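You operate a simulated robot arm through the tools that you are given. There is no shell and no other tool. Be economical: measure what you need, move in short steps, check, and stop when the job is done.

You are at the controls of a simulated robot arm. One attempt, no reset.

TASK
Take the water job card from the kit table top and put it on the top of the white cooler. Fetch the green tray and set it on the lower shelf of the limiter table. Put the scrap of card from the kit table top on the top deck of the cart. Take the yellow edge guard on the kit table top and put it away on the lower shelf of the packing table. Fetch the paper cup and set it on the drain grid. Take the blue thermometer and put it on the steel ledge two top. Put the status marker that says "pass" from the test desk top on the green booklet there and the status marker marked "test" on the steel ledge three top. Switch the lamp switch of rig three on. Fetch the yellow clamp meter and set it on the lower shelf of the kit table. Stack the brass valve marked "V3" from the top deck of the cart on top of the brass valve labelled "V1". Stack the flanged stub labelled "P2" from the packing table top on top of the flanged stub marked "P1". Open the grey table drawer, take the bag labelled "6" from the inside of the grey table drawer and leave it on the top of the small blue-topped unit and shut the drawer again. Do these in any order. Set down upright: water job card, paper cup, blue thermometer, status marker.

The check looks at the end state, three seconds after you hand in, the way a careful person would. Anything else that was tipped, shoved, dropped, spilled or broken makes it a failure.

THE ROBOT
A 6-joint arm with a fingered hand on a trunk, on a base that drives. Base frame: it is fixed to the floor where the robot stands at the start and does not move with it; the origin is under the middle of the robot, x ahead of it, y to its left, z up; the surface under the hand at the start is at about z = 0.8. Units: m, rad, N and s.
With the tool pointing down near the work surface it reaches from about 0.16 to 0.86 m from the robot's upright axis, wherever it stands. Its first joint turns from -2.897 to 2.897 rad. Places, roughly: bag [-4.75, -1.5, 0.75]; blue thermometer [-1, 4, 1]; booklet [0.5, 6, 0.75]; brass valve [-2.75, -1.5, 0.75]; drain grid (22x22 cm) [0.48, 1.22, 0.76]; flanged stub [-4.5, -1.75, 0.75]; green tray [0.75, -1, 0.75]; grey table drawer [-4.8, -1.5, 0.7]; lamp switch of rig three [-2.8, 6.4, 1.8]; lower shelf of the kit table [0.6, -0.6, 0.3]; lower shelf of the limiter table [-0.8, -1.6, 0.3]; lower shelf of the packing table [-5, -1.6, 0.2]; paper cup (8x8x10 cm) [0.5, 1.7, 0.8]; scrap of card (6x4x3 cm) [0.8, -1.1, 0.8]; status marker [0.25, 6, 0.75]; steel ledge three top (28x13 cm) [-2.46, 7.04, 0.48]; steel ledge two top (28x13 cm) [-2.46, 5.66, 0.48]; top deck of the cart [-2.6, -1.6, 0.8]; top of the small blue-topped unit [-2.4, 0.7, 1.3]; top of the white cooler [0.5, 0.6, 0.9]; water job card [0.75, 0, 0.75]; yellow clamp meter [-2.5, -1.5, 0.5]; yellow edge guard (9x8x4 cm) [0.5, -1, 0.8]. Payload 5 kg.
Tool frame: the origin (TCP) lies between the finger pads and is the grasp point; the fingertips stand 0.036 m ahead of it; z points along the fingers, y is the line along which they close. Largest opening 0.12 m; the body of the gripper starts 0.042 m behind the TCP. The gripper is a hand of 4 fingers: y runs from the thumb to the fingers, the wrist lies at [-0.019, -0.123, -0.211] in the tool frame, and closing takes about 1.5 s.
Orientation is told as [roll, pitch, yaw] about the base's x, y, z axes, in that order, counted from this pose: with the fingers straight down and the wrist toward the robot, the tool's x, y and z point along [0, 1, 0], [1, 0, 0] and [0, 0, -1] of the base frame.

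THE INTERFACE
- The arm moves only by the tool play_rows. Its argument "rows" is a list of rows, each an object (a shift or turn left out is 0, a gripper value left out holds the last) with "xyz": the shift along the tool's x, y, z in cm, a list of three; "delta_rot": the turn, a rotation vector about the tool's x, y, z in rad, a list of three. In form: [{"xyz": [dx, dy, dz], "delta_rot": [wx, wy, wz]}, ...]. A call has 1 to 10 rows; each row is the pose to reach, as a shift and turn from the pose commanded when the call began, along the tool's axes at that moment. "fingers" is the opening, from 0 (shut) to 1 (fully open), set as the call begins (left out, the last holds). Each row takes 0.2 s and may step no farther than 0.05 m and 0.15 rad from the row before; otherwise, or with a gripper value out of range, the whole call is refused. Where a pose cannot be reached the arm comes as near as it can. A force on the tool above 40 N (or 10 N above the force at the start of the call, whichever is more), or a blocked arm, ends the call early, and 0.2 s more pass. Each finger travels about 0.045 m/s and halts on what it meets, pressing with about 23 N; the grip force reading is that of the motor and also rises with nothing between the fingers. The clock runs only during rows and for 0.2 s after the last one: add rows that repeat a pose to give the fingers time. The reply holds the time, the measured pose of the TCP, the force on the tool along the base axes, the opening and the grip force, in the units named above and with some noise, with the torque about the TCP (base axes, N m) and any sound that the robot's microphone picked up.
- Cameras (640 x 400 px; columns grow to the right, rows downward): "scene" is now at [0.1078, -0.0008, 1.683]; the picture's right is [-0.00, -1.00, -0.00], its down [-0.76, 0.00, -0.65] and it looks along [0.65, -0.00, -0.76] (base axes); focal length 222 px, centre (320, 200). "wrist" rides on the gripper at [0.073, -0.101, -0.142] in the tool frame; the picture's right is [-0.79, 0.29, -0.54], its down [-0.56, -0.70, 0.44] and it looks along [-0.25, 0.65, 0.71] (tool axes); focal length 280 px, centre (320, 200). There is no depth. A picture from a camera that has moved, and an enlarged one, comes with that camera's place and axes in the base frame and with its lens.
- get_image(camera): a new picture of that camera. No time passes.
- slide_trunk(by): slides the trunk up (or, below 0, down) by that many m; the arm and the scene camera ride with it, the base frame stays. It gives what a move gives, with no picture.
- roll_base(legs): drives the robot by 1 to 6 legs, each [ahead, turn to the left] in m and rad, along the robot's own axes; the way and the turn of a leg run together, so that a leg with both is an arc; at most 1.5 m and 3.142 rad a leg. The arm and the cameras ride along, it lands a little off, and it stops where it bumps. It gives what a move gives.
- hand_shape(shape): the hand has 4 fingers and takes this shape, open, in about a second: jaw (thumb against the fingers, like two jaws); tri (thumb and two fingers); tip (a fingertip pinch); poke (one finger out to press); point (the index stretched); flat (the hand flat); cup (the hand cupped); fist (a fist). The gripper value then closes the fingers along that shape, each until it touches; the sizes above hold for jaw. It gives what a move gives, with no picture.
- turn_head(pan, tilt): turns the head with the scene camera to pan (to the left, within 1.501 rad either way) and tilt (down, from -0.506 to 1.204), counted from straight ahead of the robot. It gives what a move gives.
- inspect(camera, box): a new picture of the part [left, top, right, bottom] of that camera's present view, enlarged. No time passes.
- hand_in(): hands the job in; it is judged then, once.

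Go step by step. Nothing tells you exact positions but the pictures and the camera data: compare them with the known pose of the tool, close in by small moves and look again before you grip or let go. The budget is 598 turns and 360 pictures, counting those below and the enlarged ones. Unless the task says otherwise, let go and move clear before handing in.

The tools are called as a command line: name --argument value ..., lists and objects as JSON in quotes. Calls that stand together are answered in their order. play_rows: Moves the arm, as the interface text tells. Its arguments: {"type":"object","properties":{"rows":{"type":"array","items":{"type":"object","properties":{"xyz":{"type":"array","items":{"type":"number"}},"delta_rot":{"type":"array","items":{"type":"number"}}}}},"fingers":{"type":"number"}},"required":["rows"]} The other tools are called the same way: slide_trunk (by) slides the trunk up or down; hand_shape (shape) gives the hand a shape; roll_base (legs) drives the base; turn_head (pan, tilt) turns the head that bears the scene camera; get_image (camera) takes a picture; inspect (camera, box) takes an enlarged picture of a part of a camera's view; hand_in () hands the job in.

At the start:

```text
time: 0.0
ee_pos: [0.6912, -0.1802, 1.1135]
tcp_rot: [-0.001, -0.002, -0.001]
ft_force: [-0.2, -0.8, 0.8]
wrist_torque: [0.0, 0.01, 0.0]
width: 0.1198
grasp_force: 0.0
shape: jaw
trunk travel left (down, up): [-0.7, 0.14]
robot x, y, heading: [-0.0009, 0.0046, -0.002]
head pan, tilt: [0.0, 0.867]
```

scene: 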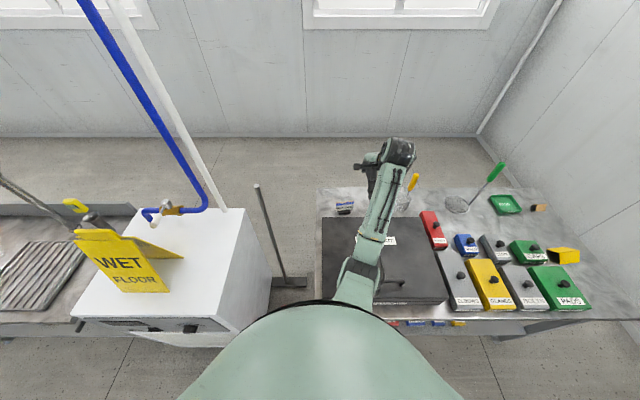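
wrist: 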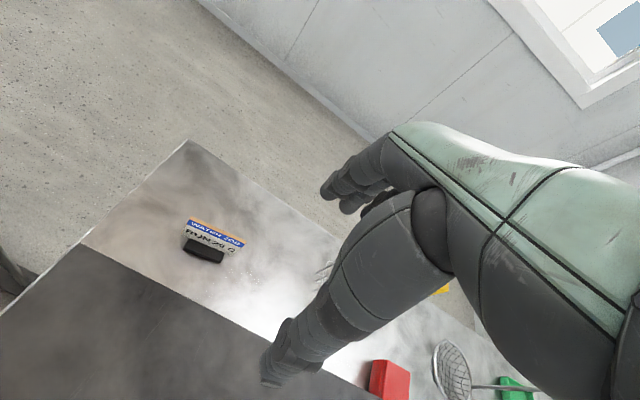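

I see the kit table ahead with the water job card near the back edge, and the white cooler to the left. I'll take closer looks first.

inspect --camera "scene" --box '[310, 130, 630, 330]'

inspect --camera "scene" --box '[0, 150, 320, 350]'

inspect --camera "wrist" --box '[130, 150, 330, 275]'

```text
2.00 times, centred on (470, 230) of scene
camera zoom: at [0.1078, -0.0008, 1.683], right [0.0, -1.0, 0.0], down [-0.76, 0.0, -0.65], along [0.65, 0.0, -0.76], focal length 444 px, centre (20, 140)
```

zoom: 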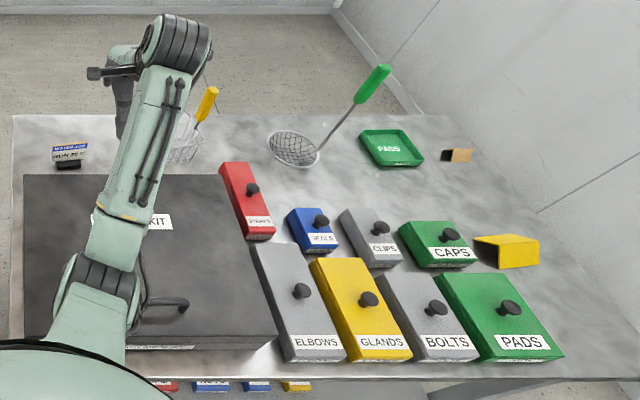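

```text
2.00 times, centred on (160, 250) of scene
camera zoom: at [0.1078, -0.0008, 1.683], right [0.0, -1.0, 0.0], down [-0.76, 0.0, -0.65], along [0.65, 0.0, -0.76], focal length 444 px, centre (640, 100)
```

zoom: 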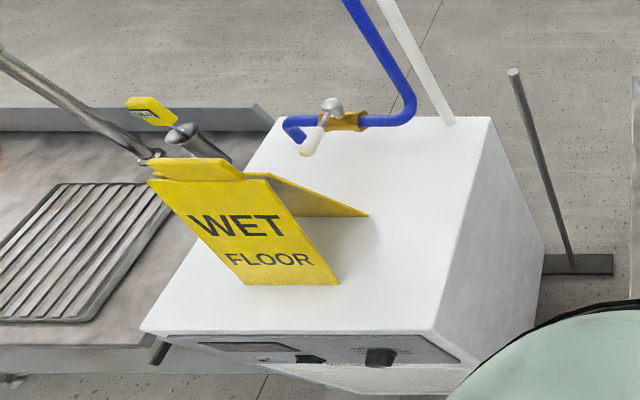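

```text
3.20 times, centred on (230, 212) of wrist
camera zoom: at [0.5902, -0.107, 1.2547], right [0.29, -0.79, 0.54], down [-0.7, -0.56, -0.44], along [0.65, -0.25, -0.71], focal length 897 px, centre (608, 160)
```

zoom: 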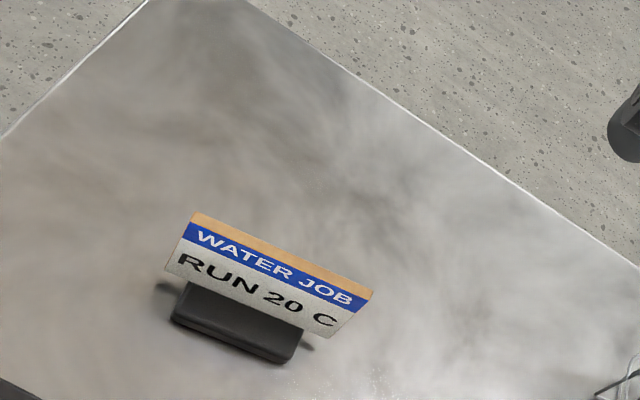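

The water job card stands at roughly (0.755, -0.12) with its face toward me. I'll move above it and look again.

play_rows --rows '[{"xyz": [3, 3, 0]}, {"xyz": [6, 6, 0]}, {"xyz": [6, 6, 5]}, {"xyz": [6, 6, 10]}]' --fingers 1

get_image --camera "wrist"

inspect --camera "scene" --box '[300, 130, 460, 230]'

```text
time: 1.0
ee_pos: [0.7499, -0.12, 1.0112]
tcp_rot: [-0.001, -0.001, 0.0]
ft_force: [0.2, 0.3, -0.2]
wrist_torque: [0.0, 0.0, -0.04]
width: 0.1199
grasp_force: 0.1
shape: jaw
trunk travel left (down, up): [-0.7, 0.14]
robot x, y, heading: [-0.0002, -0.0012, -0.007]
head pan, tilt: [0.0, 0.867]
```

```text
354 pictures are left
camera wrist: at [0.6489, -0.0459, 1.1527], right [0.29, -0.79, 0.54], down [-0.7, -0.56, -0.44], along [0.65, -0.25, -0.71], focal length 280 px, centre (320, 200)
```

wrist: 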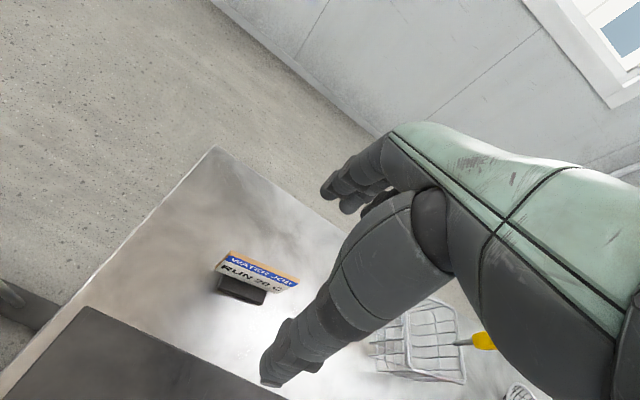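

```text
4.00 times, centred on (380, 180) of scene
camera zoom: at [0.1088, -0.0002, 1.683], right [0.0, -1.0, 0.0], down [-0.76, 0.0, -0.65], along [0.65, 0.0, -0.76], focal length 888 px, centre (80, 280)
```

zoom: 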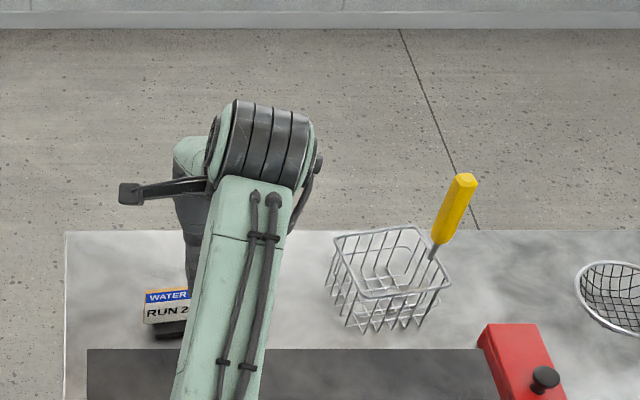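

Triangulating gives the card board at x≈0.78, y≈-0.12, top at about z=0.865. I'll approach with a half opening to stay clear of the black case.

play_rows --rows '[{"xyz": [0, 3, 0]}, {"xyz": [0, 3, 3]}, {"xyz": [0, 3, 6]}, {"xyz": [0, 3, 8.5]}, {"xyz": [0, 3, 8.5]}]' --fingers 0.5

get_image --camera "wrist"

```text
time: 2.2
ee_pos: [0.7833, -0.1223, 0.9273]
tcp_rot: [0.0, 0.001, 0.001]
ft_force: [0.5, 0.4, -1.1]
wrist_torque: [-0.03, -0.02, -0.02]
width: 0.0606
grasp_force: 0.2
shape: jaw
trunk travel left (down, up): [-0.7, 0.14]
robot x, y, heading: [0.0036, 0.0034, 0.002]
head pan, tilt: [0.0, 0.867]
```

```text
352 pictures are left
camera wrist: at [0.6806, -0.048, 1.0697], right [0.29, -0.79, 0.54], down [-0.7, -0.56, -0.44], along [0.65, -0.25, -0.71], focal length 280 px, centre (320, 200)
```

wrist: 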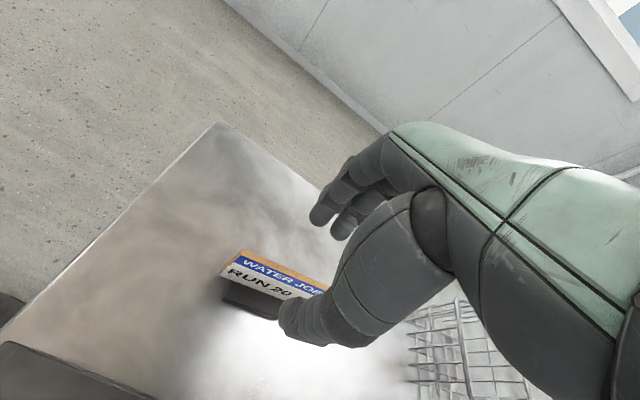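

The card is roughly between thumb and fingers. I'll lower onto it, straddling the board, and look.

play_rows --rows '[{"xyz": [0.5, -0.7, 0]}, {"xyz": [0.5, -0.7, 2]}, {"xyz": [0.5, -0.7, 4]}, {"xyz": [0.5, -0.7, 6]}]'

get_image --camera "wrist"

inspect --camera "scene" --box '[300, 130, 460, 230]'

```text
time: 3.2
ee_pos: [0.7747, -0.1165, 0.8687]
tcp_rot: [-0.001, 0.001, -0.001]
ft_force: [1.0, 0.3, -1.1]
wrist_torque: [0.0, 0.0, 0.0]
width: 0.0606
grasp_force: 0.1
shape: jaw
trunk travel left (down, up): [-0.7, 0.14]
robot x, y, heading: [0.0025, 0.003, -0.001]
head pan, tilt: [0.0, 0.867]
```

```text
351 pictures are left
camera wrist: at [0.6734, -0.0424, 1.0099], right [0.29, -0.79, 0.54], down [-0.7, -0.56, -0.44], along [0.65, -0.25, -0.71], focal length 280 px, centre (320, 200)
```

wrist: 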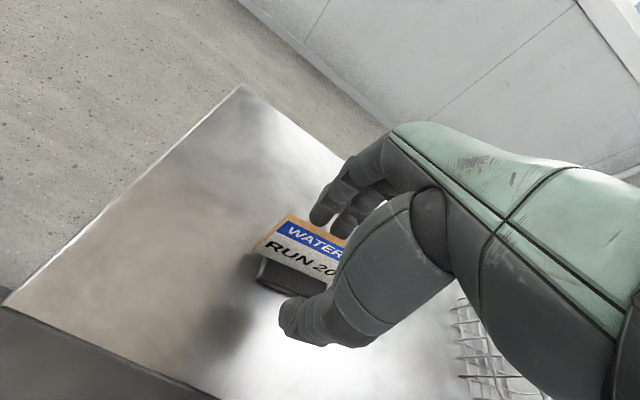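

```text
4.00 times, centred on (380, 180) of scene
camera zoom: at [0.1079, -0.0006, 1.683], right [0.0, -1.0, 0.0], down [-0.76, 0.0, -0.65], along [0.65, 0.0, -0.76], focal length 888 px, centre (80, 280)
```

zoom: 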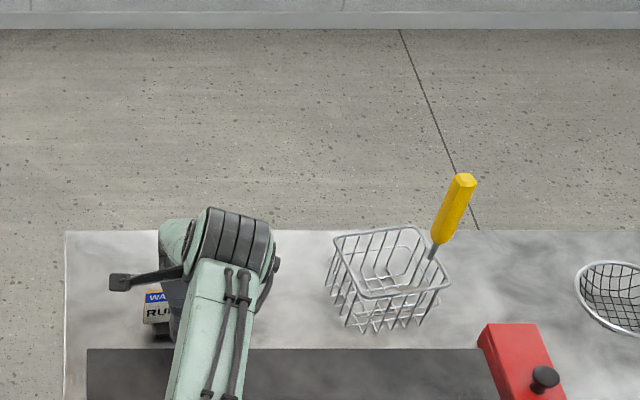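

inspect --camera "wrist" --box '[240, 170, 400, 360]'

```text
2.11 times, centred on (320, 265) of wrist
camera zoom: at [0.6734, -0.0424, 1.0099], right [0.29, -0.79, 0.54], down [-0.7, -0.56, -0.44], along [0.65, -0.25, -0.71], focal length 590 px, centre (320, 63)
```

zoom: 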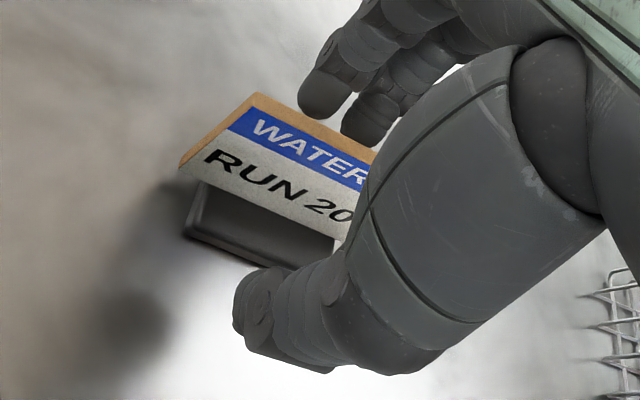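

The board top is lower than I thought (~0.85, x≈0.79). I'll shift slightly forward and lower 3 cm more.

play_rows --rows '[{"xyz": [0, 1, 0]}, {"xyz": [0, 1, 1.5]}, {"xyz": [0, 1, 3]}]'

inspect --camera "wrist" --box '[240, 170, 400, 360]'

```text
time: 4.0
ee_pos: [0.7848, -0.1156, 0.8378]
tcp_rot: [0.0, -0.001, 0.0]
ft_force: [0.0, 0.0, 2.3]
wrist_torque: [0.01, -0.01, -0.01]
width: 0.0603
grasp_force: 0.0
shape: jaw
trunk travel left (down, up): [-0.7, 0.14]
robot x, y, heading: [0.0013, -0.0001, -0.003]
head pan, tilt: [0.0, 0.867]
```

```text
2.11 times, centred on (320, 265) of wrist
camera zoom: at [0.6833, -0.042, 0.9791], right [0.29, -0.79, 0.54], down [-0.7, -0.56, -0.44], along [0.65, -0.25, -0.71], focal length 590 px, centre (320, 63)
```

zoom: 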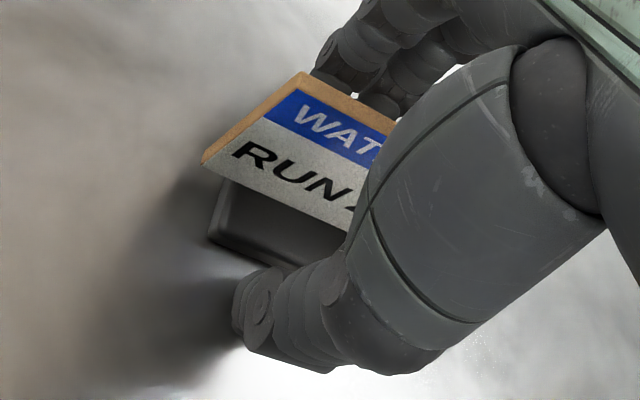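

Fingers are now behind the board and the thumb in front. Closing.

play_rows --rows '[{"xyz": [0, 0, -0.4]}, {"xyz": [0, 0, -0.4]}, {"xyz": [0, 0, -0.4]}, {"xyz": [0, 0, -0.4]}, {"xyz": [0, 0, -0.4]}, {"xyz": [0, 0, -0.4]}, {"xyz": [0, 0, -0.4]}]' --fingers 0

inspect --camera "wrist" --box '[240, 170, 400, 360]'

```text
time: 5.6
ee_pos: [0.7844, -0.1168, 0.8417]
tcp_rot: [0.001, -0.001, 0.0]
ft_force: [1.8, -1.3, 6.8]
wrist_torque: [-0.08, -0.11, 0.06]
width: 0.0339
grasp_force: 22.9
shape: jaw
trunk travel left (down, up): [-0.7, 0.14]
robot x, y, heading: [-0.0019, -0.0016, 0.003]
head pan, tilt: [0.0, 0.867]
```

```text
2.11 times, centred on (320, 265) of wrist
camera zoom: at [0.6826, -0.0423, 0.9837], right [0.29, -0.79, 0.54], down [-0.7, -0.56, -0.44], along [0.65, -0.25, -0.71], focal length 590 px, centre (320, 63)
```

zoom: 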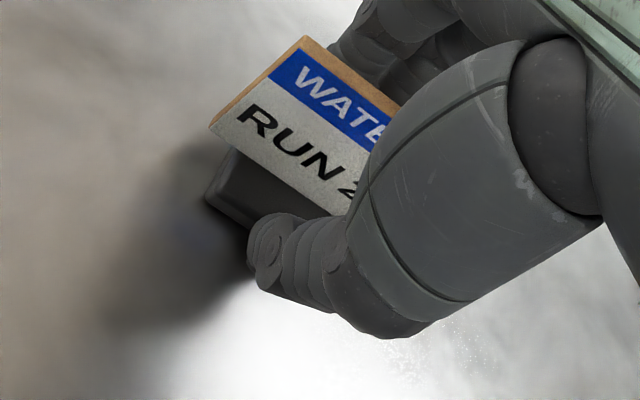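

It grips at 3.4 cm width, around the base. Lift and check.

play_rows --rows '[{"xyz": [0, 0, -4]}, {"xyz": [0, 0, -8]}, {"xyz": [0, 0, -13]}, {"xyz": [0, 0, -18]}]'

get_image --camera "wrist"

get_image --camera "scene"

```text
time: 6.6
ee_pos: [0.782, -0.1138, 1.0231]
tcp_rot: [0.0, 0.002, 0.0]
ft_force: [-0.6, -1.0, 0.3]
wrist_torque: [-0.02, 0.0, -0.01]
width: 0.026
grasp_force: 23.0
shape: jaw
trunk travel left (down, up): [-0.7, 0.14]
robot x, y, heading: [-0.0002, 0.0017, -0.003]
head pan, tilt: [0.0, 0.867]
```

```text
346 pictures are left
camera wrist: at [0.6808, -0.0402, 1.1645], right [0.29, -0.79, 0.54], down [-0.7, -0.56, -0.44], along [0.65, -0.25, -0.71], focal length 280 px, centre (320, 200)
```

wrist: 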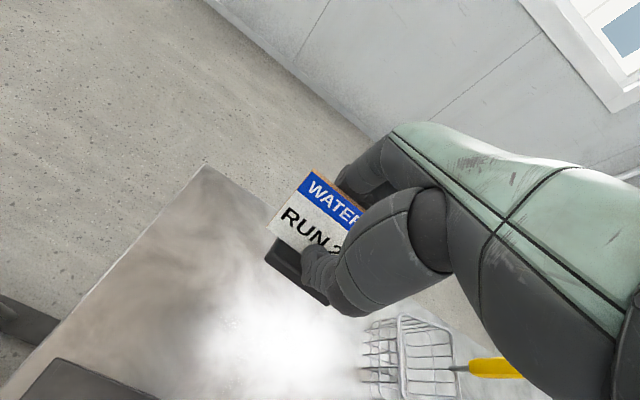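

```text
345 pictures are left
camera scene: at [0.1071, -0.0005, 1.6829], right [0.0, -1.0, 0.0], down [-0.76, 0.0, -0.65], along [0.65, 0.0, -0.76], focal length 222 px, centre (320, 200)
```

scene: 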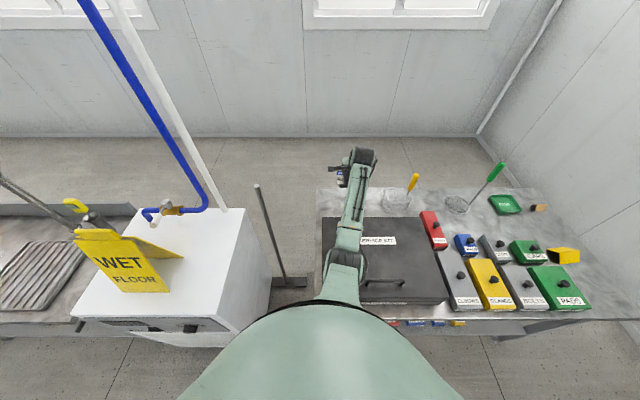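

inspect --camera "wrist" --box '[240, 140, 400, 330]'

inspect --camera "scene" --box '[300, 130, 400, 230]'

```text
2.11 times, centred on (320, 235) of wrist
camera zoom: at [0.6808, -0.0402, 1.1645], right [0.29, -0.79, 0.54], down [-0.7, -0.56, -0.44], along [0.65, -0.25, -0.71], focal length 590 px, centre (320, 126)
```

zoom: 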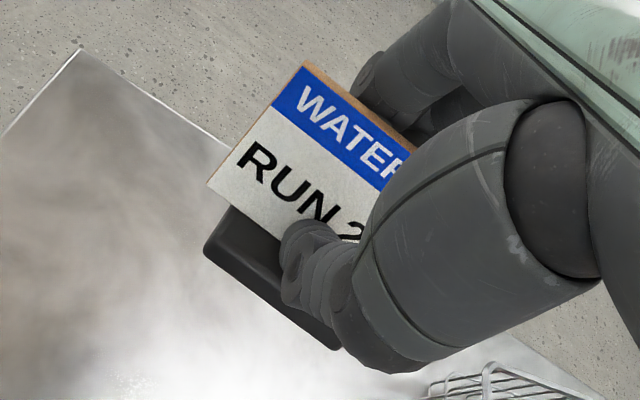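

```text
4.00 times, centred on (350, 180) of scene
camera zoom: at [0.1071, -0.0005, 1.6829], right [0.0, -1.0, 0.0], down [-0.76, 0.0, -0.65], along [0.65, 0.0, -0.76], focal length 888 px, centre (200, 280)
```

zoom: 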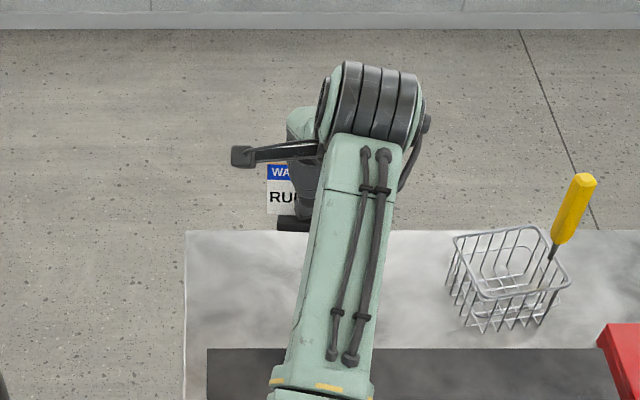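

The card is held but leaned back about 27° in the hand. I'll raise, retract and pitch the hand to bring it upright, then look.

play_rows --rows '[{"xyz": [0, -3, -4], "delta_rot": [-0.15, 0, 0]}, {"xyz": [0, -7, -7], "delta_rot": [-0.3, 0, 0]}, {"xyz": [0, -11, -9], "delta_rot": [-0.45, 0, 0]}, {"xyz": [0, -15, -11], "delta_rot": [-0.45, 0, 0]}, {"xyz": [0, -20, -11], "delta_rot": [-0.45, 0, 0]}]'

inspect --camera "scene" --box '[260, 130, 420, 230]'

get_image --camera "wrist"

```text
time: 7.8
ee_pos: [0.5812, -0.1131, 1.1323]
tcp_rot: [0.0, -0.452, -0.001]
ft_force: [-0.6, 0.1, 0.0]
wrist_torque: [-0.01, -0.01, 0.01]
width: 0.0262
grasp_force: 22.9
shape: jaw
trunk travel left (down, up): [-0.7, 0.14]
robot x, y, heading: [-0.0001, 0.0001, -0.001]
head pan, tilt: [0.0, 0.867]
```

```text
4.00 times, centred on (340, 180) of scene
camera zoom: at [0.1049, -0.0004, 1.6832], right [0.0, -1.0, 0.0], down [-0.76, 0.0, -0.65], along [0.65, 0.0, -0.76], focal length 888 px, centre (240, 280)
```

zoom: 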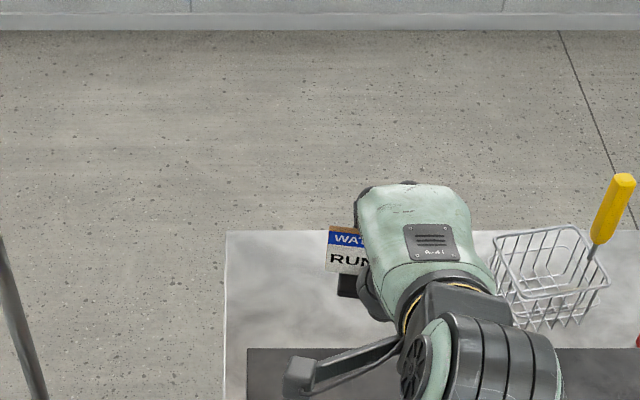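

```text
341 pictures are left
camera wrist: at [0.4283, -0.0401, 1.216], right [0.02, -0.79, 0.61], down [-0.44, -0.56, -0.7], along [0.9, -0.25, -0.36], focal length 280 px, centre (320, 200)
```

wrist: 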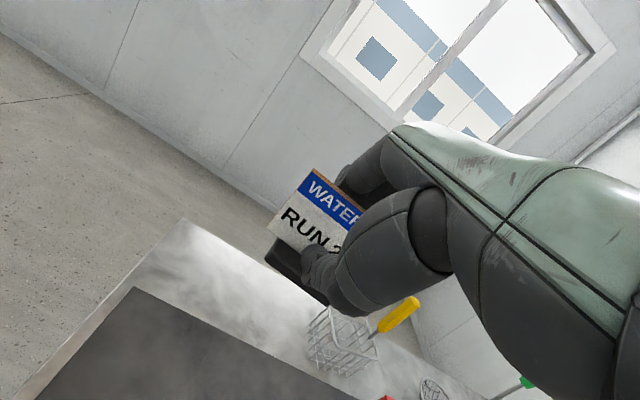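

I'll turn the robot to face the cooler with the hand held high.

roll_base --legs '[[0, 0.78]]'

get_image --camera "scene"

get_image --camera "wrist"

```text
time: 10.7
ee_pos: [0.4882, 0.3394, 1.132]
tcp_rot: [0.002, -0.45, 0.798]
ft_force: [-0.3, 0.1, -1.0]
wrist_torque: [-0.01, 0.0, 0.0]
width: 0.0259
grasp_force: 23.3
shape: jaw
trunk travel left (down, up): [-0.7, 0.14]
robot x, y, heading: [0.0004, 0.0017, 0.797]
head pan, tilt: [0.0, 0.867]
```

```text
340 pictures are left
camera scene: at [0.0756, 0.0761, 1.683], right [0.72, -0.7, 0.0], down [-0.53, -0.55, -0.65], along [0.45, 0.46, -0.76], focal length 222 px, centre (320, 200)
```

scene: 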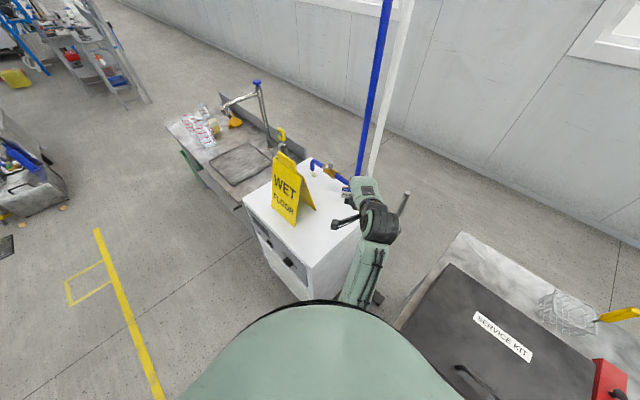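

```text
339 pictures are left
camera wrist: at [0.3305, 0.2806, 1.2149], right [0.58, -0.53, 0.61], down [0.09, -0.7, -0.7], along [0.81, 0.47, -0.36], focal length 280 px, centre (320, 200)
```

wrist: 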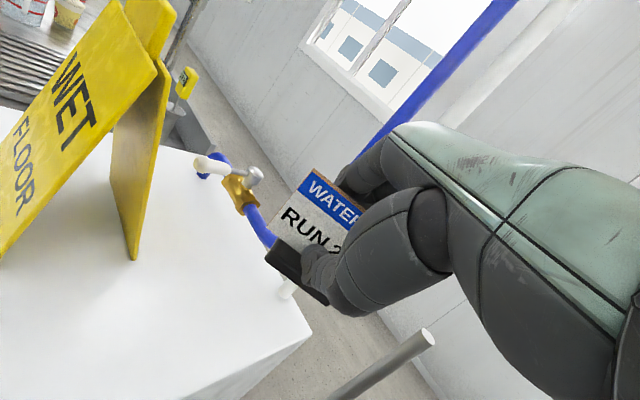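

inspect --camera "scene" --box '[220, 140, 420, 290]'

```text
2.67 times, centred on (320, 215) of scene
camera zoom: at [0.0756, 0.0761, 1.683], right [0.72, -0.7, 0.0], down [-0.53, -0.55, -0.65], along [0.45, 0.46, -0.76], focal length 592 px, centre (320, 160)
```

zoom: 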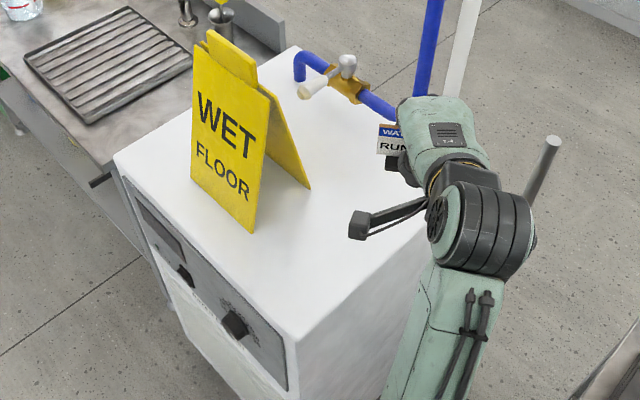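

Plan: set the card on the right part of the cooler top at about (0.50, 0.40). I'll move above and lower most of the way.

play_rows --rows '[{"xyz": [3.4, 1.1, 0.5]}, {"xyz": [3.4, -1, 5]}, {"xyz": [3.4, -2.8, 8.7]}]'

get_image --camera "wrist"

inspect --camera "scene" --box '[260, 140, 420, 240]'

```text
time: 11.4
ee_pos: [0.472, 0.3708, 1.0409]
tcp_rot: [-0.001, -0.451, 0.797]
ft_force: [0.4, 0.4, -1.4]
wrist_torque: [-0.02, 0.01, -0.01]
width: 0.026
grasp_force: 22.7
shape: jaw
trunk travel left (down, up): [-0.7, 0.14]
robot x, y, heading: [-0.0018, 0.0009, 0.795]
head pan, tilt: [0.0, 0.867]
```

```text
337 pictures are left
camera wrist: at [0.3132, 0.3127, 1.1245], right [0.58, -0.53, 0.61], down [0.1, -0.7, -0.7], along [0.81, 0.47, -0.36], focal length 280 px, centre (320, 200)
```

wrist: 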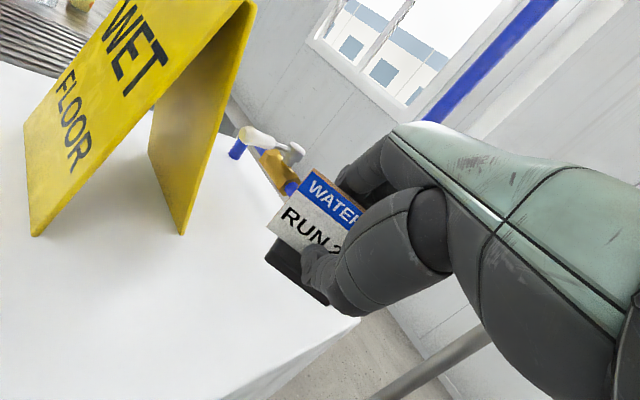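

```text
4.00 times, centred on (340, 190) of scene
camera zoom: at [0.0756, 0.0763, 1.683], right [0.72, -0.7, 0.0], down [-0.53, -0.55, -0.65], along [0.45, 0.46, -0.76], focal length 888 px, centre (240, 240)
```

zoom: 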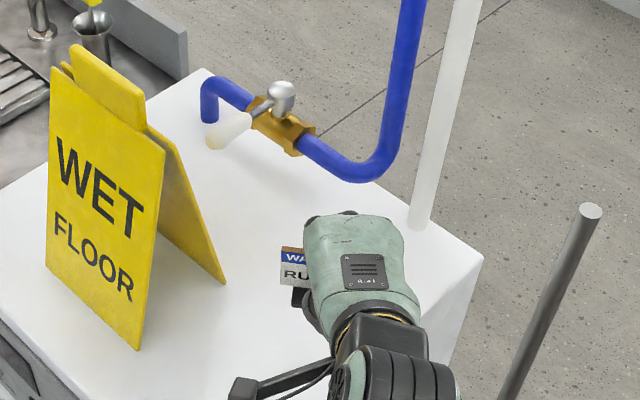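

The card is upright in the picture and over free cooler surface. Lowering slowly until contact.

play_rows --rows '[{"xyz": [0, -0.87, 1.8]}, {"xyz": [0, -1.52, 3.15]}, {"xyz": [0, -1.74, 3.6]}, {"xyz": [0, -1.96, 4.05]}, {"xyz": [0, -2.17, 4.5]}]'

get_image --camera "wrist"

```text
time: 12.7
ee_pos: [0.475, 0.3727, 0.9905]
tcp_rot: [-0.001, -0.448, 0.796]
ft_force: [1.1, -1.0, -0.5]
wrist_torque: [-0.01, -0.02, 0.0]
width: 0.0257
grasp_force: 23.4
shape: jaw
trunk travel left (down, up): [-0.7, 0.14]
robot x, y, heading: [-0.001, -0.001, 0.797]
head pan, tilt: [0.0, 0.867]
```

```text
335 pictures are left
camera wrist: at [0.3144, 0.3134, 1.0747], right [0.58, -0.53, 0.61], down [0.09, -0.7, -0.7], along [0.81, 0.47, -0.36], focal length 280 px, centre (320, 200)
```

wrist: 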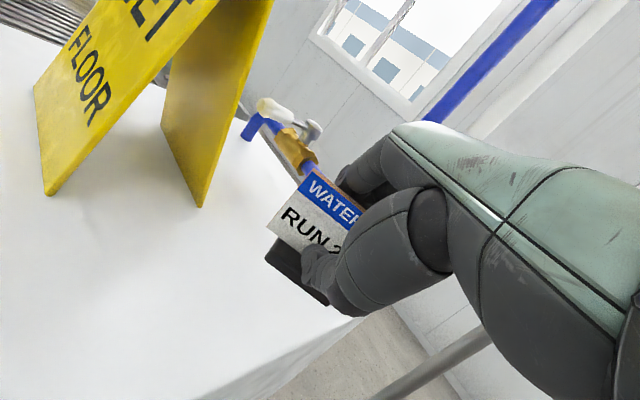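

play_rows --rows '[{"xyz": [0, -0.43, 0.9]}, {"xyz": [0, -0.65, 1.35]}, {"xyz": [0, -0.87, 1.8]}]'

inspect --camera "wrist" --box '[200, 140, 400, 340]'

```text
time: 13.4
ee_pos: [0.4738, 0.3718, 0.9708]
tcp_rot: [0.001, -0.451, 0.799]
ft_force: [0.8, 0.3, -0.2]
wrist_torque: [0.02, 0.01, -0.01]
width: 0.0258
grasp_force: 23.1
shape: jaw
trunk travel left (down, up): [-0.7, 0.14]
robot x, y, heading: [0.0027, 0.0006, 0.798]
head pan, tilt: [0.0, 0.867]
```

```text
2.00 times, centred on (300, 240) of wrist
camera zoom: at [0.3149, 0.3134, 1.0548], right [0.58, -0.53, 0.61], down [0.1, -0.7, -0.7], along [0.81, 0.47, -0.36], focal length 561 px, centre (360, 120)
```

zoom: 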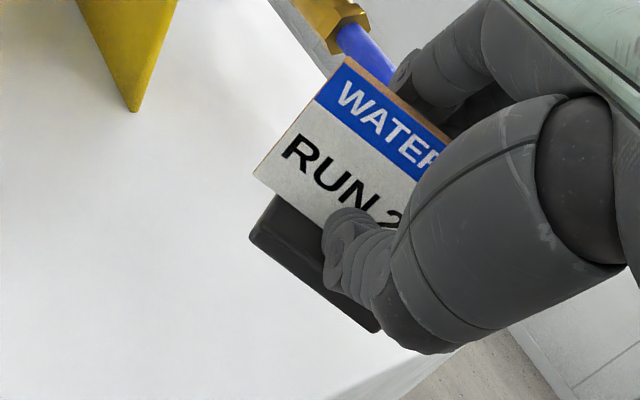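

play_rows --rows '[{"xyz": [0, -0.22, 0.45]}, {"xyz": [0, -0.43, 0.9]}, {"xyz": [0, -0.65, 1.35]}, {"xyz": [0, -0.87, 1.8]}]'

inspect --camera "wrist" --box '[200, 140, 400, 340]'

```text
time: 14.4
ee_pos: [0.4746, 0.3715, 0.9511]
tcp_rot: [0.001, -0.451, 0.797]
ft_force: [0.2, -0.5, -1.4]
wrist_torque: [-0.03, 0.05, 0.0]
width: 0.026
grasp_force: 23.3
shape: jaw
trunk travel left (down, up): [-0.7, 0.14]
robot x, y, heading: [-0.0022, -0.0005, 0.795]
head pan, tilt: [0.0, 0.867]
```

```text
2.00 times, centred on (300, 240) of wrist
camera zoom: at [0.3153, 0.3137, 1.0343], right [0.58, -0.53, 0.61], down [0.09, -0.7, -0.7], along [0.81, 0.47, -0.36], focal length 561 px, centre (360, 120)
```

zoom: 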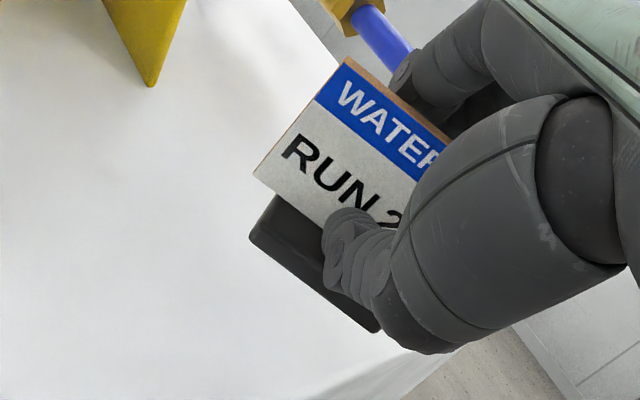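

play_rows --rows '[{"xyz": [0, -0.22, 0.45]}, {"xyz": [0, -0.43, 0.9]}, {"xyz": [0, -0.65, 1.35]}, {"xyz": [0, -0.87, 1.8]}]'

inspect --camera "wrist" --box '[200, 140, 400, 340]'

```text
time: 15.4
ee_pos: [0.4735, 0.3704, 0.9296]
tcp_rot: [-0.001, -0.451, 0.798]
ft_force: [0.4, 0.1, 0.3]
wrist_torque: [0.0, 0.01, 0.02]
width: 0.026
grasp_force: 22.7
shape: jaw
trunk travel left (down, up): [-0.7, 0.14]
robot x, y, heading: [0.0014, -0.0004, 0.799]
head pan, tilt: [0.0, 0.867]
```

```text
2.00 times, centred on (300, 240) of wrist
camera zoom: at [0.3149, 0.3136, 1.0136], right [0.58, -0.53, 0.61], down [0.09, -0.7, -0.7], along [0.81, 0.47, -0.36], focal length 561 px, centre (360, 120)
```

zoom: 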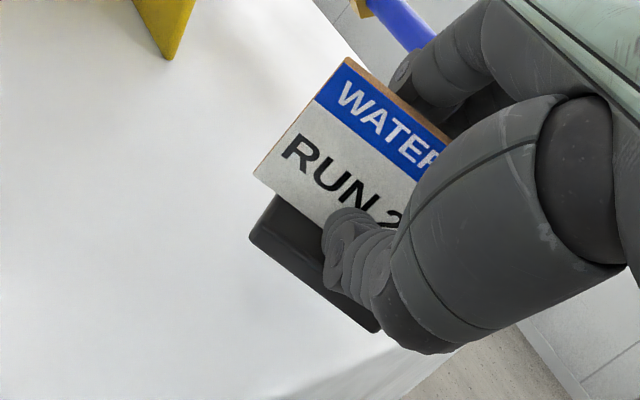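

play_rows --rows '[{"xyz": [0, -0.22, 0.45]}, {"xyz": [0, -0.43, 0.9]}, {"xyz": [0, -0.65, 1.35]}]'

inspect --camera "wrist" --box '[200, 140, 400, 340]'

```text
time: 16.2
ee_pos: [0.473, 0.3712, 0.9156]
tcp_rot: [-0.002, -0.45, 0.798]
ft_force: [-0.3, 0.2, 0.1]
wrist_torque: [0.03, 0.03, 0.0]
width: 0.0257
grasp_force: 22.5
shape: jaw
trunk travel left (down, up): [-0.7, 0.14]
robot x, y, heading: [-0.0029, 0.0012, 0.799]
head pan, tilt: [0.0, 0.867]
```

```text
2.00 times, centred on (300, 240) of wrist
camera zoom: at [0.3149, 0.3134, 0.9995], right [0.58, -0.53, 0.61], down [0.09, -0.7, -0.7], along [0.81, 0.47, -0.36], focal length 561 px, centre (360, 120)
```

zoom: 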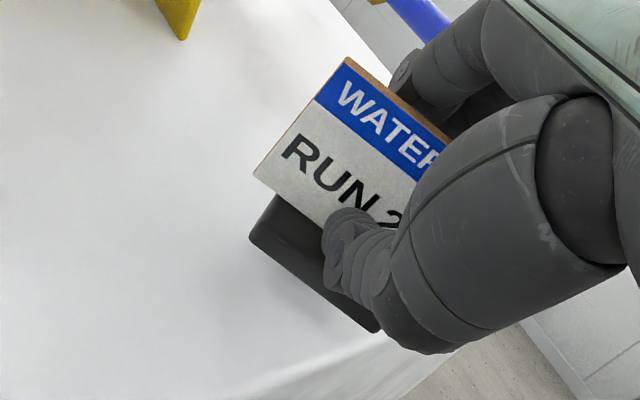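

The card's right end is too near the cooler edge. I'll shift it 3.5 cm to the left before going down.

play_rows --rows '[{"xyz": [1, 0.7, 0]}, {"xyz": [3.2, 1.6, 0.8]}, {"xyz": [3.2, 1.4, 1.2]}, {"xyz": [3.2, 1.3, 1.5]}]'

inspect --camera "wrist" --box '[200, 140, 400, 340]'

inspect --camera "scene" --box '[260, 140, 420, 240]'

```text
time: 17.2
ee_pos: [0.4635, 0.4068, 0.908]
tcp_rot: [-0.001, -0.45, 0.798]
ft_force: [0.3, 0.3, -0.2]
wrist_torque: [-0.02, 0.0, -0.02]
width: 0.026
grasp_force: 22.5
shape: jaw
trunk travel left (down, up): [-0.7, 0.14]
robot x, y, heading: [-0.0012, -0.0017, 0.793]
head pan, tilt: [0.0, 0.867]
```

```text
2.00 times, centred on (300, 240) of wrist
camera zoom: at [0.3053, 0.349, 0.9913], right [0.58, -0.53, 0.61], down [0.09, -0.7, -0.7], along [0.81, 0.47, -0.36], focal length 561 px, centre (360, 120)
```

zoom: 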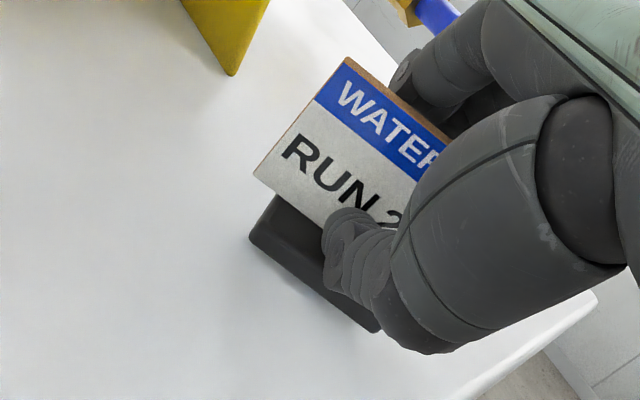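

```text
4.00 times, centred on (340, 190) of scene
camera zoom: at [0.0756, 0.0764, 1.683], right [0.72, -0.7, 0.0], down [-0.53, -0.55, -0.65], along [0.45, 0.46, -0.76], focal length 888 px, centre (240, 240)
```

zoom: 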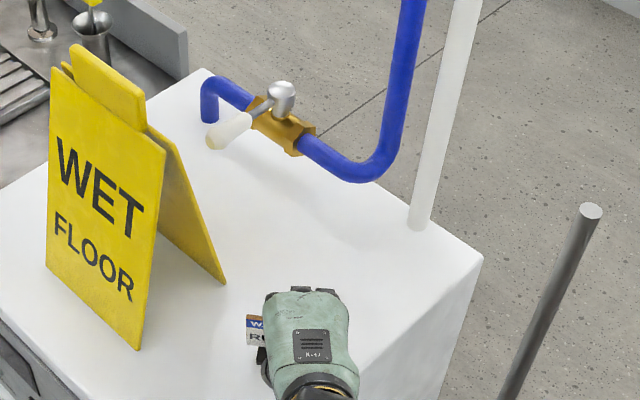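

Now well inside the top. Continue lowering in small steps until contact.

play_rows --rows '[{"xyz": [0, -0.13, 0.27]}, {"xyz": [0, -0.26, 0.54]}, {"xyz": [0, -0.39, 0.81]}, {"xyz": [0, -0.52, 1.08]}]'

inspect --camera "wrist" --box '[200, 140, 400, 340]'

```text
time: 18.2
ee_pos: [0.4625, 0.4056, 0.8989]
tcp_rot: [0.0, -0.459, 0.797]
ft_force: [0.7, -1.1, 15.1]
wrist_torque: [0.07, 0.09, -0.03]
width: 0.0274
grasp_force: 22.9
shape: jaw
trunk travel left (down, up): [-0.7, 0.14]
robot x, y, heading: [-0.0021, 0.0016, 0.797]
head pan, tilt: [0.0, 0.867]
```

```text
2.00 times, centred on (300, 240) of wrist
camera zoom: at [0.3044, 0.348, 0.9816], right [0.58, -0.54, 0.61], down [0.1, -0.7, -0.71], along [0.81, 0.47, -0.35], focal length 561 px, centre (360, 120)
```

zoom: 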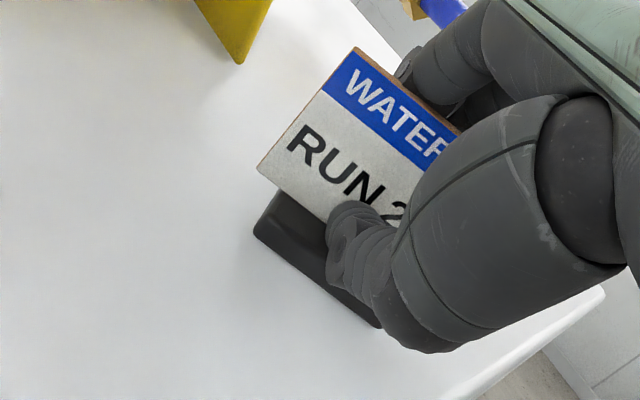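

Contact, and the board edge lines up with the vertical. Releasing.

play_rows --rows '[{"xyz": [0, 0, 0]}, {"xyz": [0, 0, 0]}, {"xyz": [0, 0, 0]}, {"xyz": [0, 0, 0]}, {"xyz": [0, 0, 0]}]' --fingers 0.6

inspect --camera "wrist" --box '[200, 140, 400, 340]'

```text
time: 19.4
ee_pos: [0.464, 0.4049, 0.8989]
tcp_rot: [-0.001, -0.46, 0.798]
ft_force: [5.2, 3.4, 30.3]
wrist_torque: [0.38, -0.09, -0.06]
width: 0.0576
grasp_force: 0.0
shape: jaw
trunk travel left (down, up): [-0.7, 0.14]
robot x, y, heading: [-0.0004, -0.0026, 0.79]
head pan, tilt: [0.0, 0.867]
```

```text
2.00 times, centred on (300, 240) of wrist
camera zoom: at [0.304, 0.3478, 0.9821], right [0.58, -0.54, 0.61], down [0.1, -0.7, -0.71], along [0.81, 0.47, -0.35], focal length 561 px, centre (360, 120)
```

zoom: 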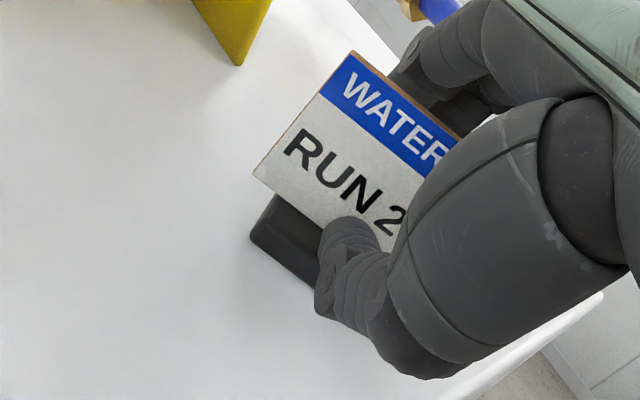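

play_rows --rows '[{"xyz": [0, 0.43, -0.9]}, {"xyz": [0, 0.87, -1.8]}, {"xyz": [0, 1.3, -2.7]}]' --fingers 0.7

inspect --camera "wrist" --box '[200, 140, 400, 340]'

```text
time: 20.2
ee_pos: [0.4632, 0.4049, 0.9235]
tcp_rot: [0.001, -0.441, 0.798]
ft_force: [0.8, -0.2, 0.9]
wrist_torque: [-0.01, 0.05, 0.01]
width: 0.0836
grasp_force: 0.1
shape: jaw
trunk travel left (down, up): [-0.7, 0.14]
robot x, y, heading: [-0.0019, 0.0009, 0.796]
head pan, tilt: [0.0, 0.867]
```

```text
2.00 times, centred on (300, 240) of wrist
camera zoom: at [0.3039, 0.3479, 1.0078], right [0.58, -0.53, 0.61], down [0.09, -0.71, -0.7], along [0.81, 0.47, -0.37], focal length 561 px, centre (360, 120)
```

zoom: 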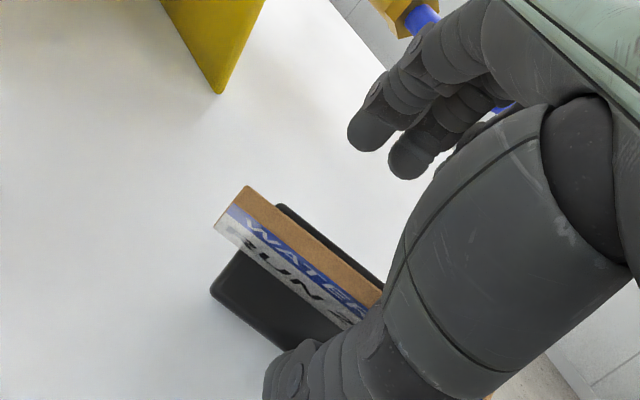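

get_image --camera "wrist"

inspect --camera "scene" --box '[280, 180, 380, 260]'

```text
325 pictures are left
camera wrist: at [0.3039, 0.3479, 1.0078], right [0.58, -0.53, 0.61], down [0.09, -0.71, -0.7], along [0.81, 0.47, -0.37], focal length 280 px, centre (320, 200)
```

wrist: 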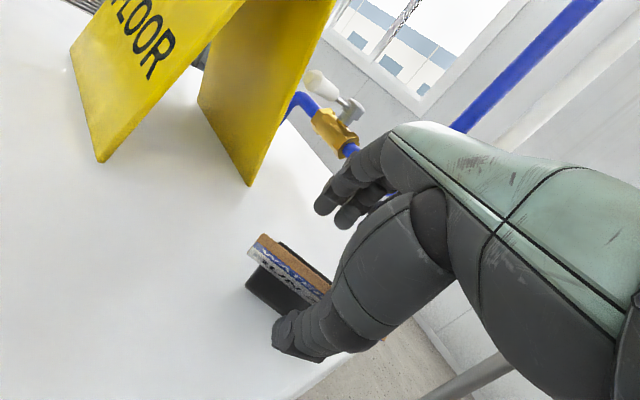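

```text
5.00 times, centred on (330, 220) of scene
camera zoom: at [0.0765, 0.0769, 1.6825], right [0.72, -0.7, 0.0], down [-0.53, -0.55, -0.65], along [0.45, 0.46, -0.76], focal length 1110 px, centre (270, 100)
```

zoom: 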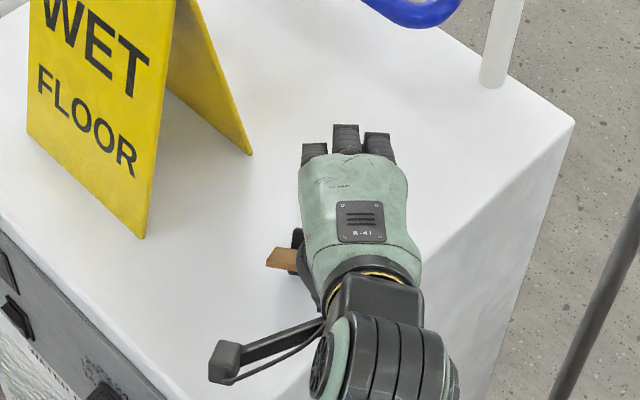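

The card rocked forward and now leans ~45° on the thumb. I'll push the thumb gently forward/up to bring it back upright.

play_rows --rows '[{"xyz": [0, 0.6, 0.08]}, {"xyz": [0, 1.2, 0.16]}, {"xyz": [0, 1.8, 0.24]}]'

inspect --camera "wrist" --box '[200, 140, 400, 340]'

```text
time: 21.1
ee_pos: [0.4749, 0.4193, 0.9323]
tcp_rot: [0.001, -0.45, 0.798]
ft_force: [0.5, -0.6, -1.1]
wrist_torque: [0.01, 0.0, -0.01]
width: 0.0837
grasp_force: 0.0
shape: jaw
trunk travel left (down, up): [-0.7, 0.14]
robot x, y, heading: [-0.0039, -0.0005, 0.795]
head pan, tilt: [0.0, 0.867]
```

```text
2.00 times, centred on (300, 240) of wrist
camera zoom: at [0.3161, 0.361, 1.0154], right [0.58, -0.53, 0.61], down [0.09, -0.7, -0.7], along [0.81, 0.47, -0.36], focal length 561 px, centre (360, 120)
```

zoom: 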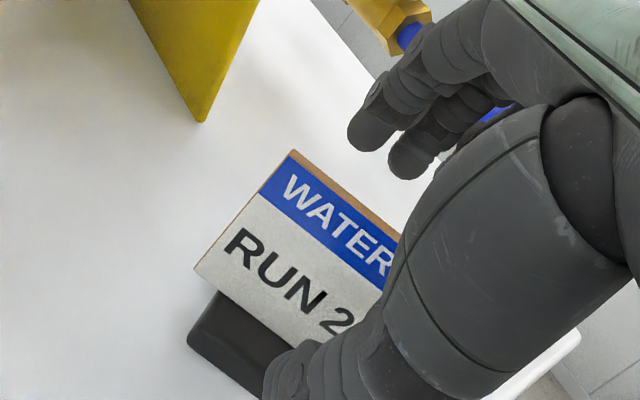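

The card is upright again. Now I'll open fully to clear both sides and rise straight up.

play_rows --rows '[{"xyz": [0, 0, 0]}, {"xyz": [0, 0, 0]}, {"xyz": [0, 0, 0]}]' --fingers 1.0

inspect --camera "wrist" --box '[200, 140, 400, 340]'

```text
time: 21.9
ee_pos: [0.4755, 0.418, 0.9317]
tcp_rot: [-0.001, -0.45, 0.798]
ft_force: [0.5, 0.7, 0.8]
wrist_torque: [-0.02, 0.05, 0.02]
width: 0.1194
grasp_force: 0.0
shape: jaw
trunk travel left (down, up): [-0.7, 0.14]
robot x, y, heading: [0.0027, 0.0, 0.798]
head pan, tilt: [0.0, 0.867]
```

```text
2.00 times, centred on (300, 240) of wrist
camera zoom: at [0.3163, 0.361, 1.0157], right [0.58, -0.53, 0.61], down [0.09, -0.7, -0.7], along [0.81, 0.47, -0.36], focal length 561 px, centre (360, 120)
```

zoom: 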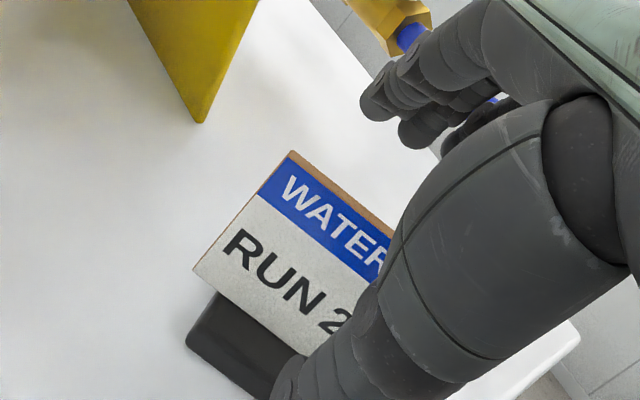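

play_rows --rows '[{"xyz": [0, 0.2, -0.9]}, {"xyz": [0, 0.6, -1.8]}, {"xyz": [0, 1.3, -3.6]}, {"xyz": [0, 3, -7]}, {"xyz": [0, 4.8, -11]}]'

get_image --camera "wrist"

inspect --camera "scene" --box '[260, 160, 420, 260]'

```text
time: 23.1
ee_pos: [0.4719, 0.4126, 1.0506]
tcp_rot: [0.0, -0.449, 0.799]
ft_force: [-0.6, -0.8, -0.3]
wrist_torque: [-0.01, 0.03, 0.0]
width: 0.1199
grasp_force: 0.1
shape: jaw
trunk travel left (down, up): [-0.7, 0.14]
robot x, y, heading: [0.0023, 0.0004, 0.798]
head pan, tilt: [0.0, 0.867]
```

```text
321 pictures are left
camera wrist: at [0.3128, 0.3568, 1.1347], right [0.58, -0.53, 0.61], down [0.09, -0.71, -0.7], along [0.81, 0.47, -0.36], focal length 280 px, centre (320, 200)
```

wrist: 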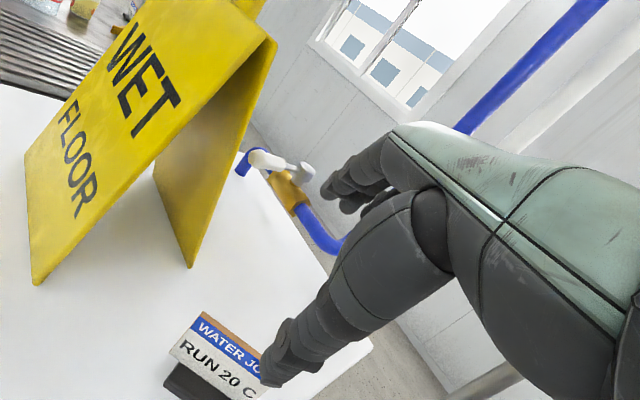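

```text
4.00 times, centred on (340, 210) of scene
camera zoom: at [0.0757, 0.0762, 1.6829], right [0.72, -0.7, 0.0], down [-0.53, -0.55, -0.65], along [0.45, 0.46, -0.76], focal length 888 px, centre (240, 160)
```

zoom: 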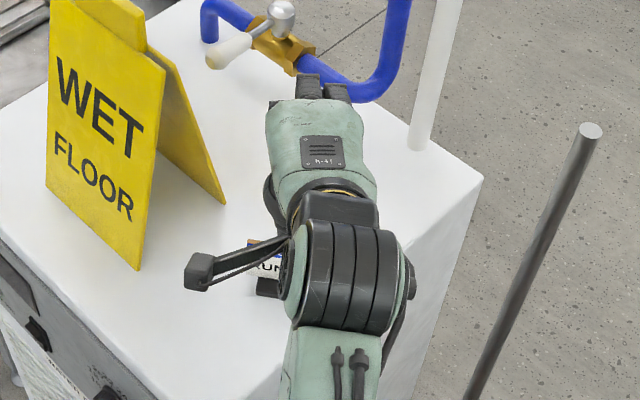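

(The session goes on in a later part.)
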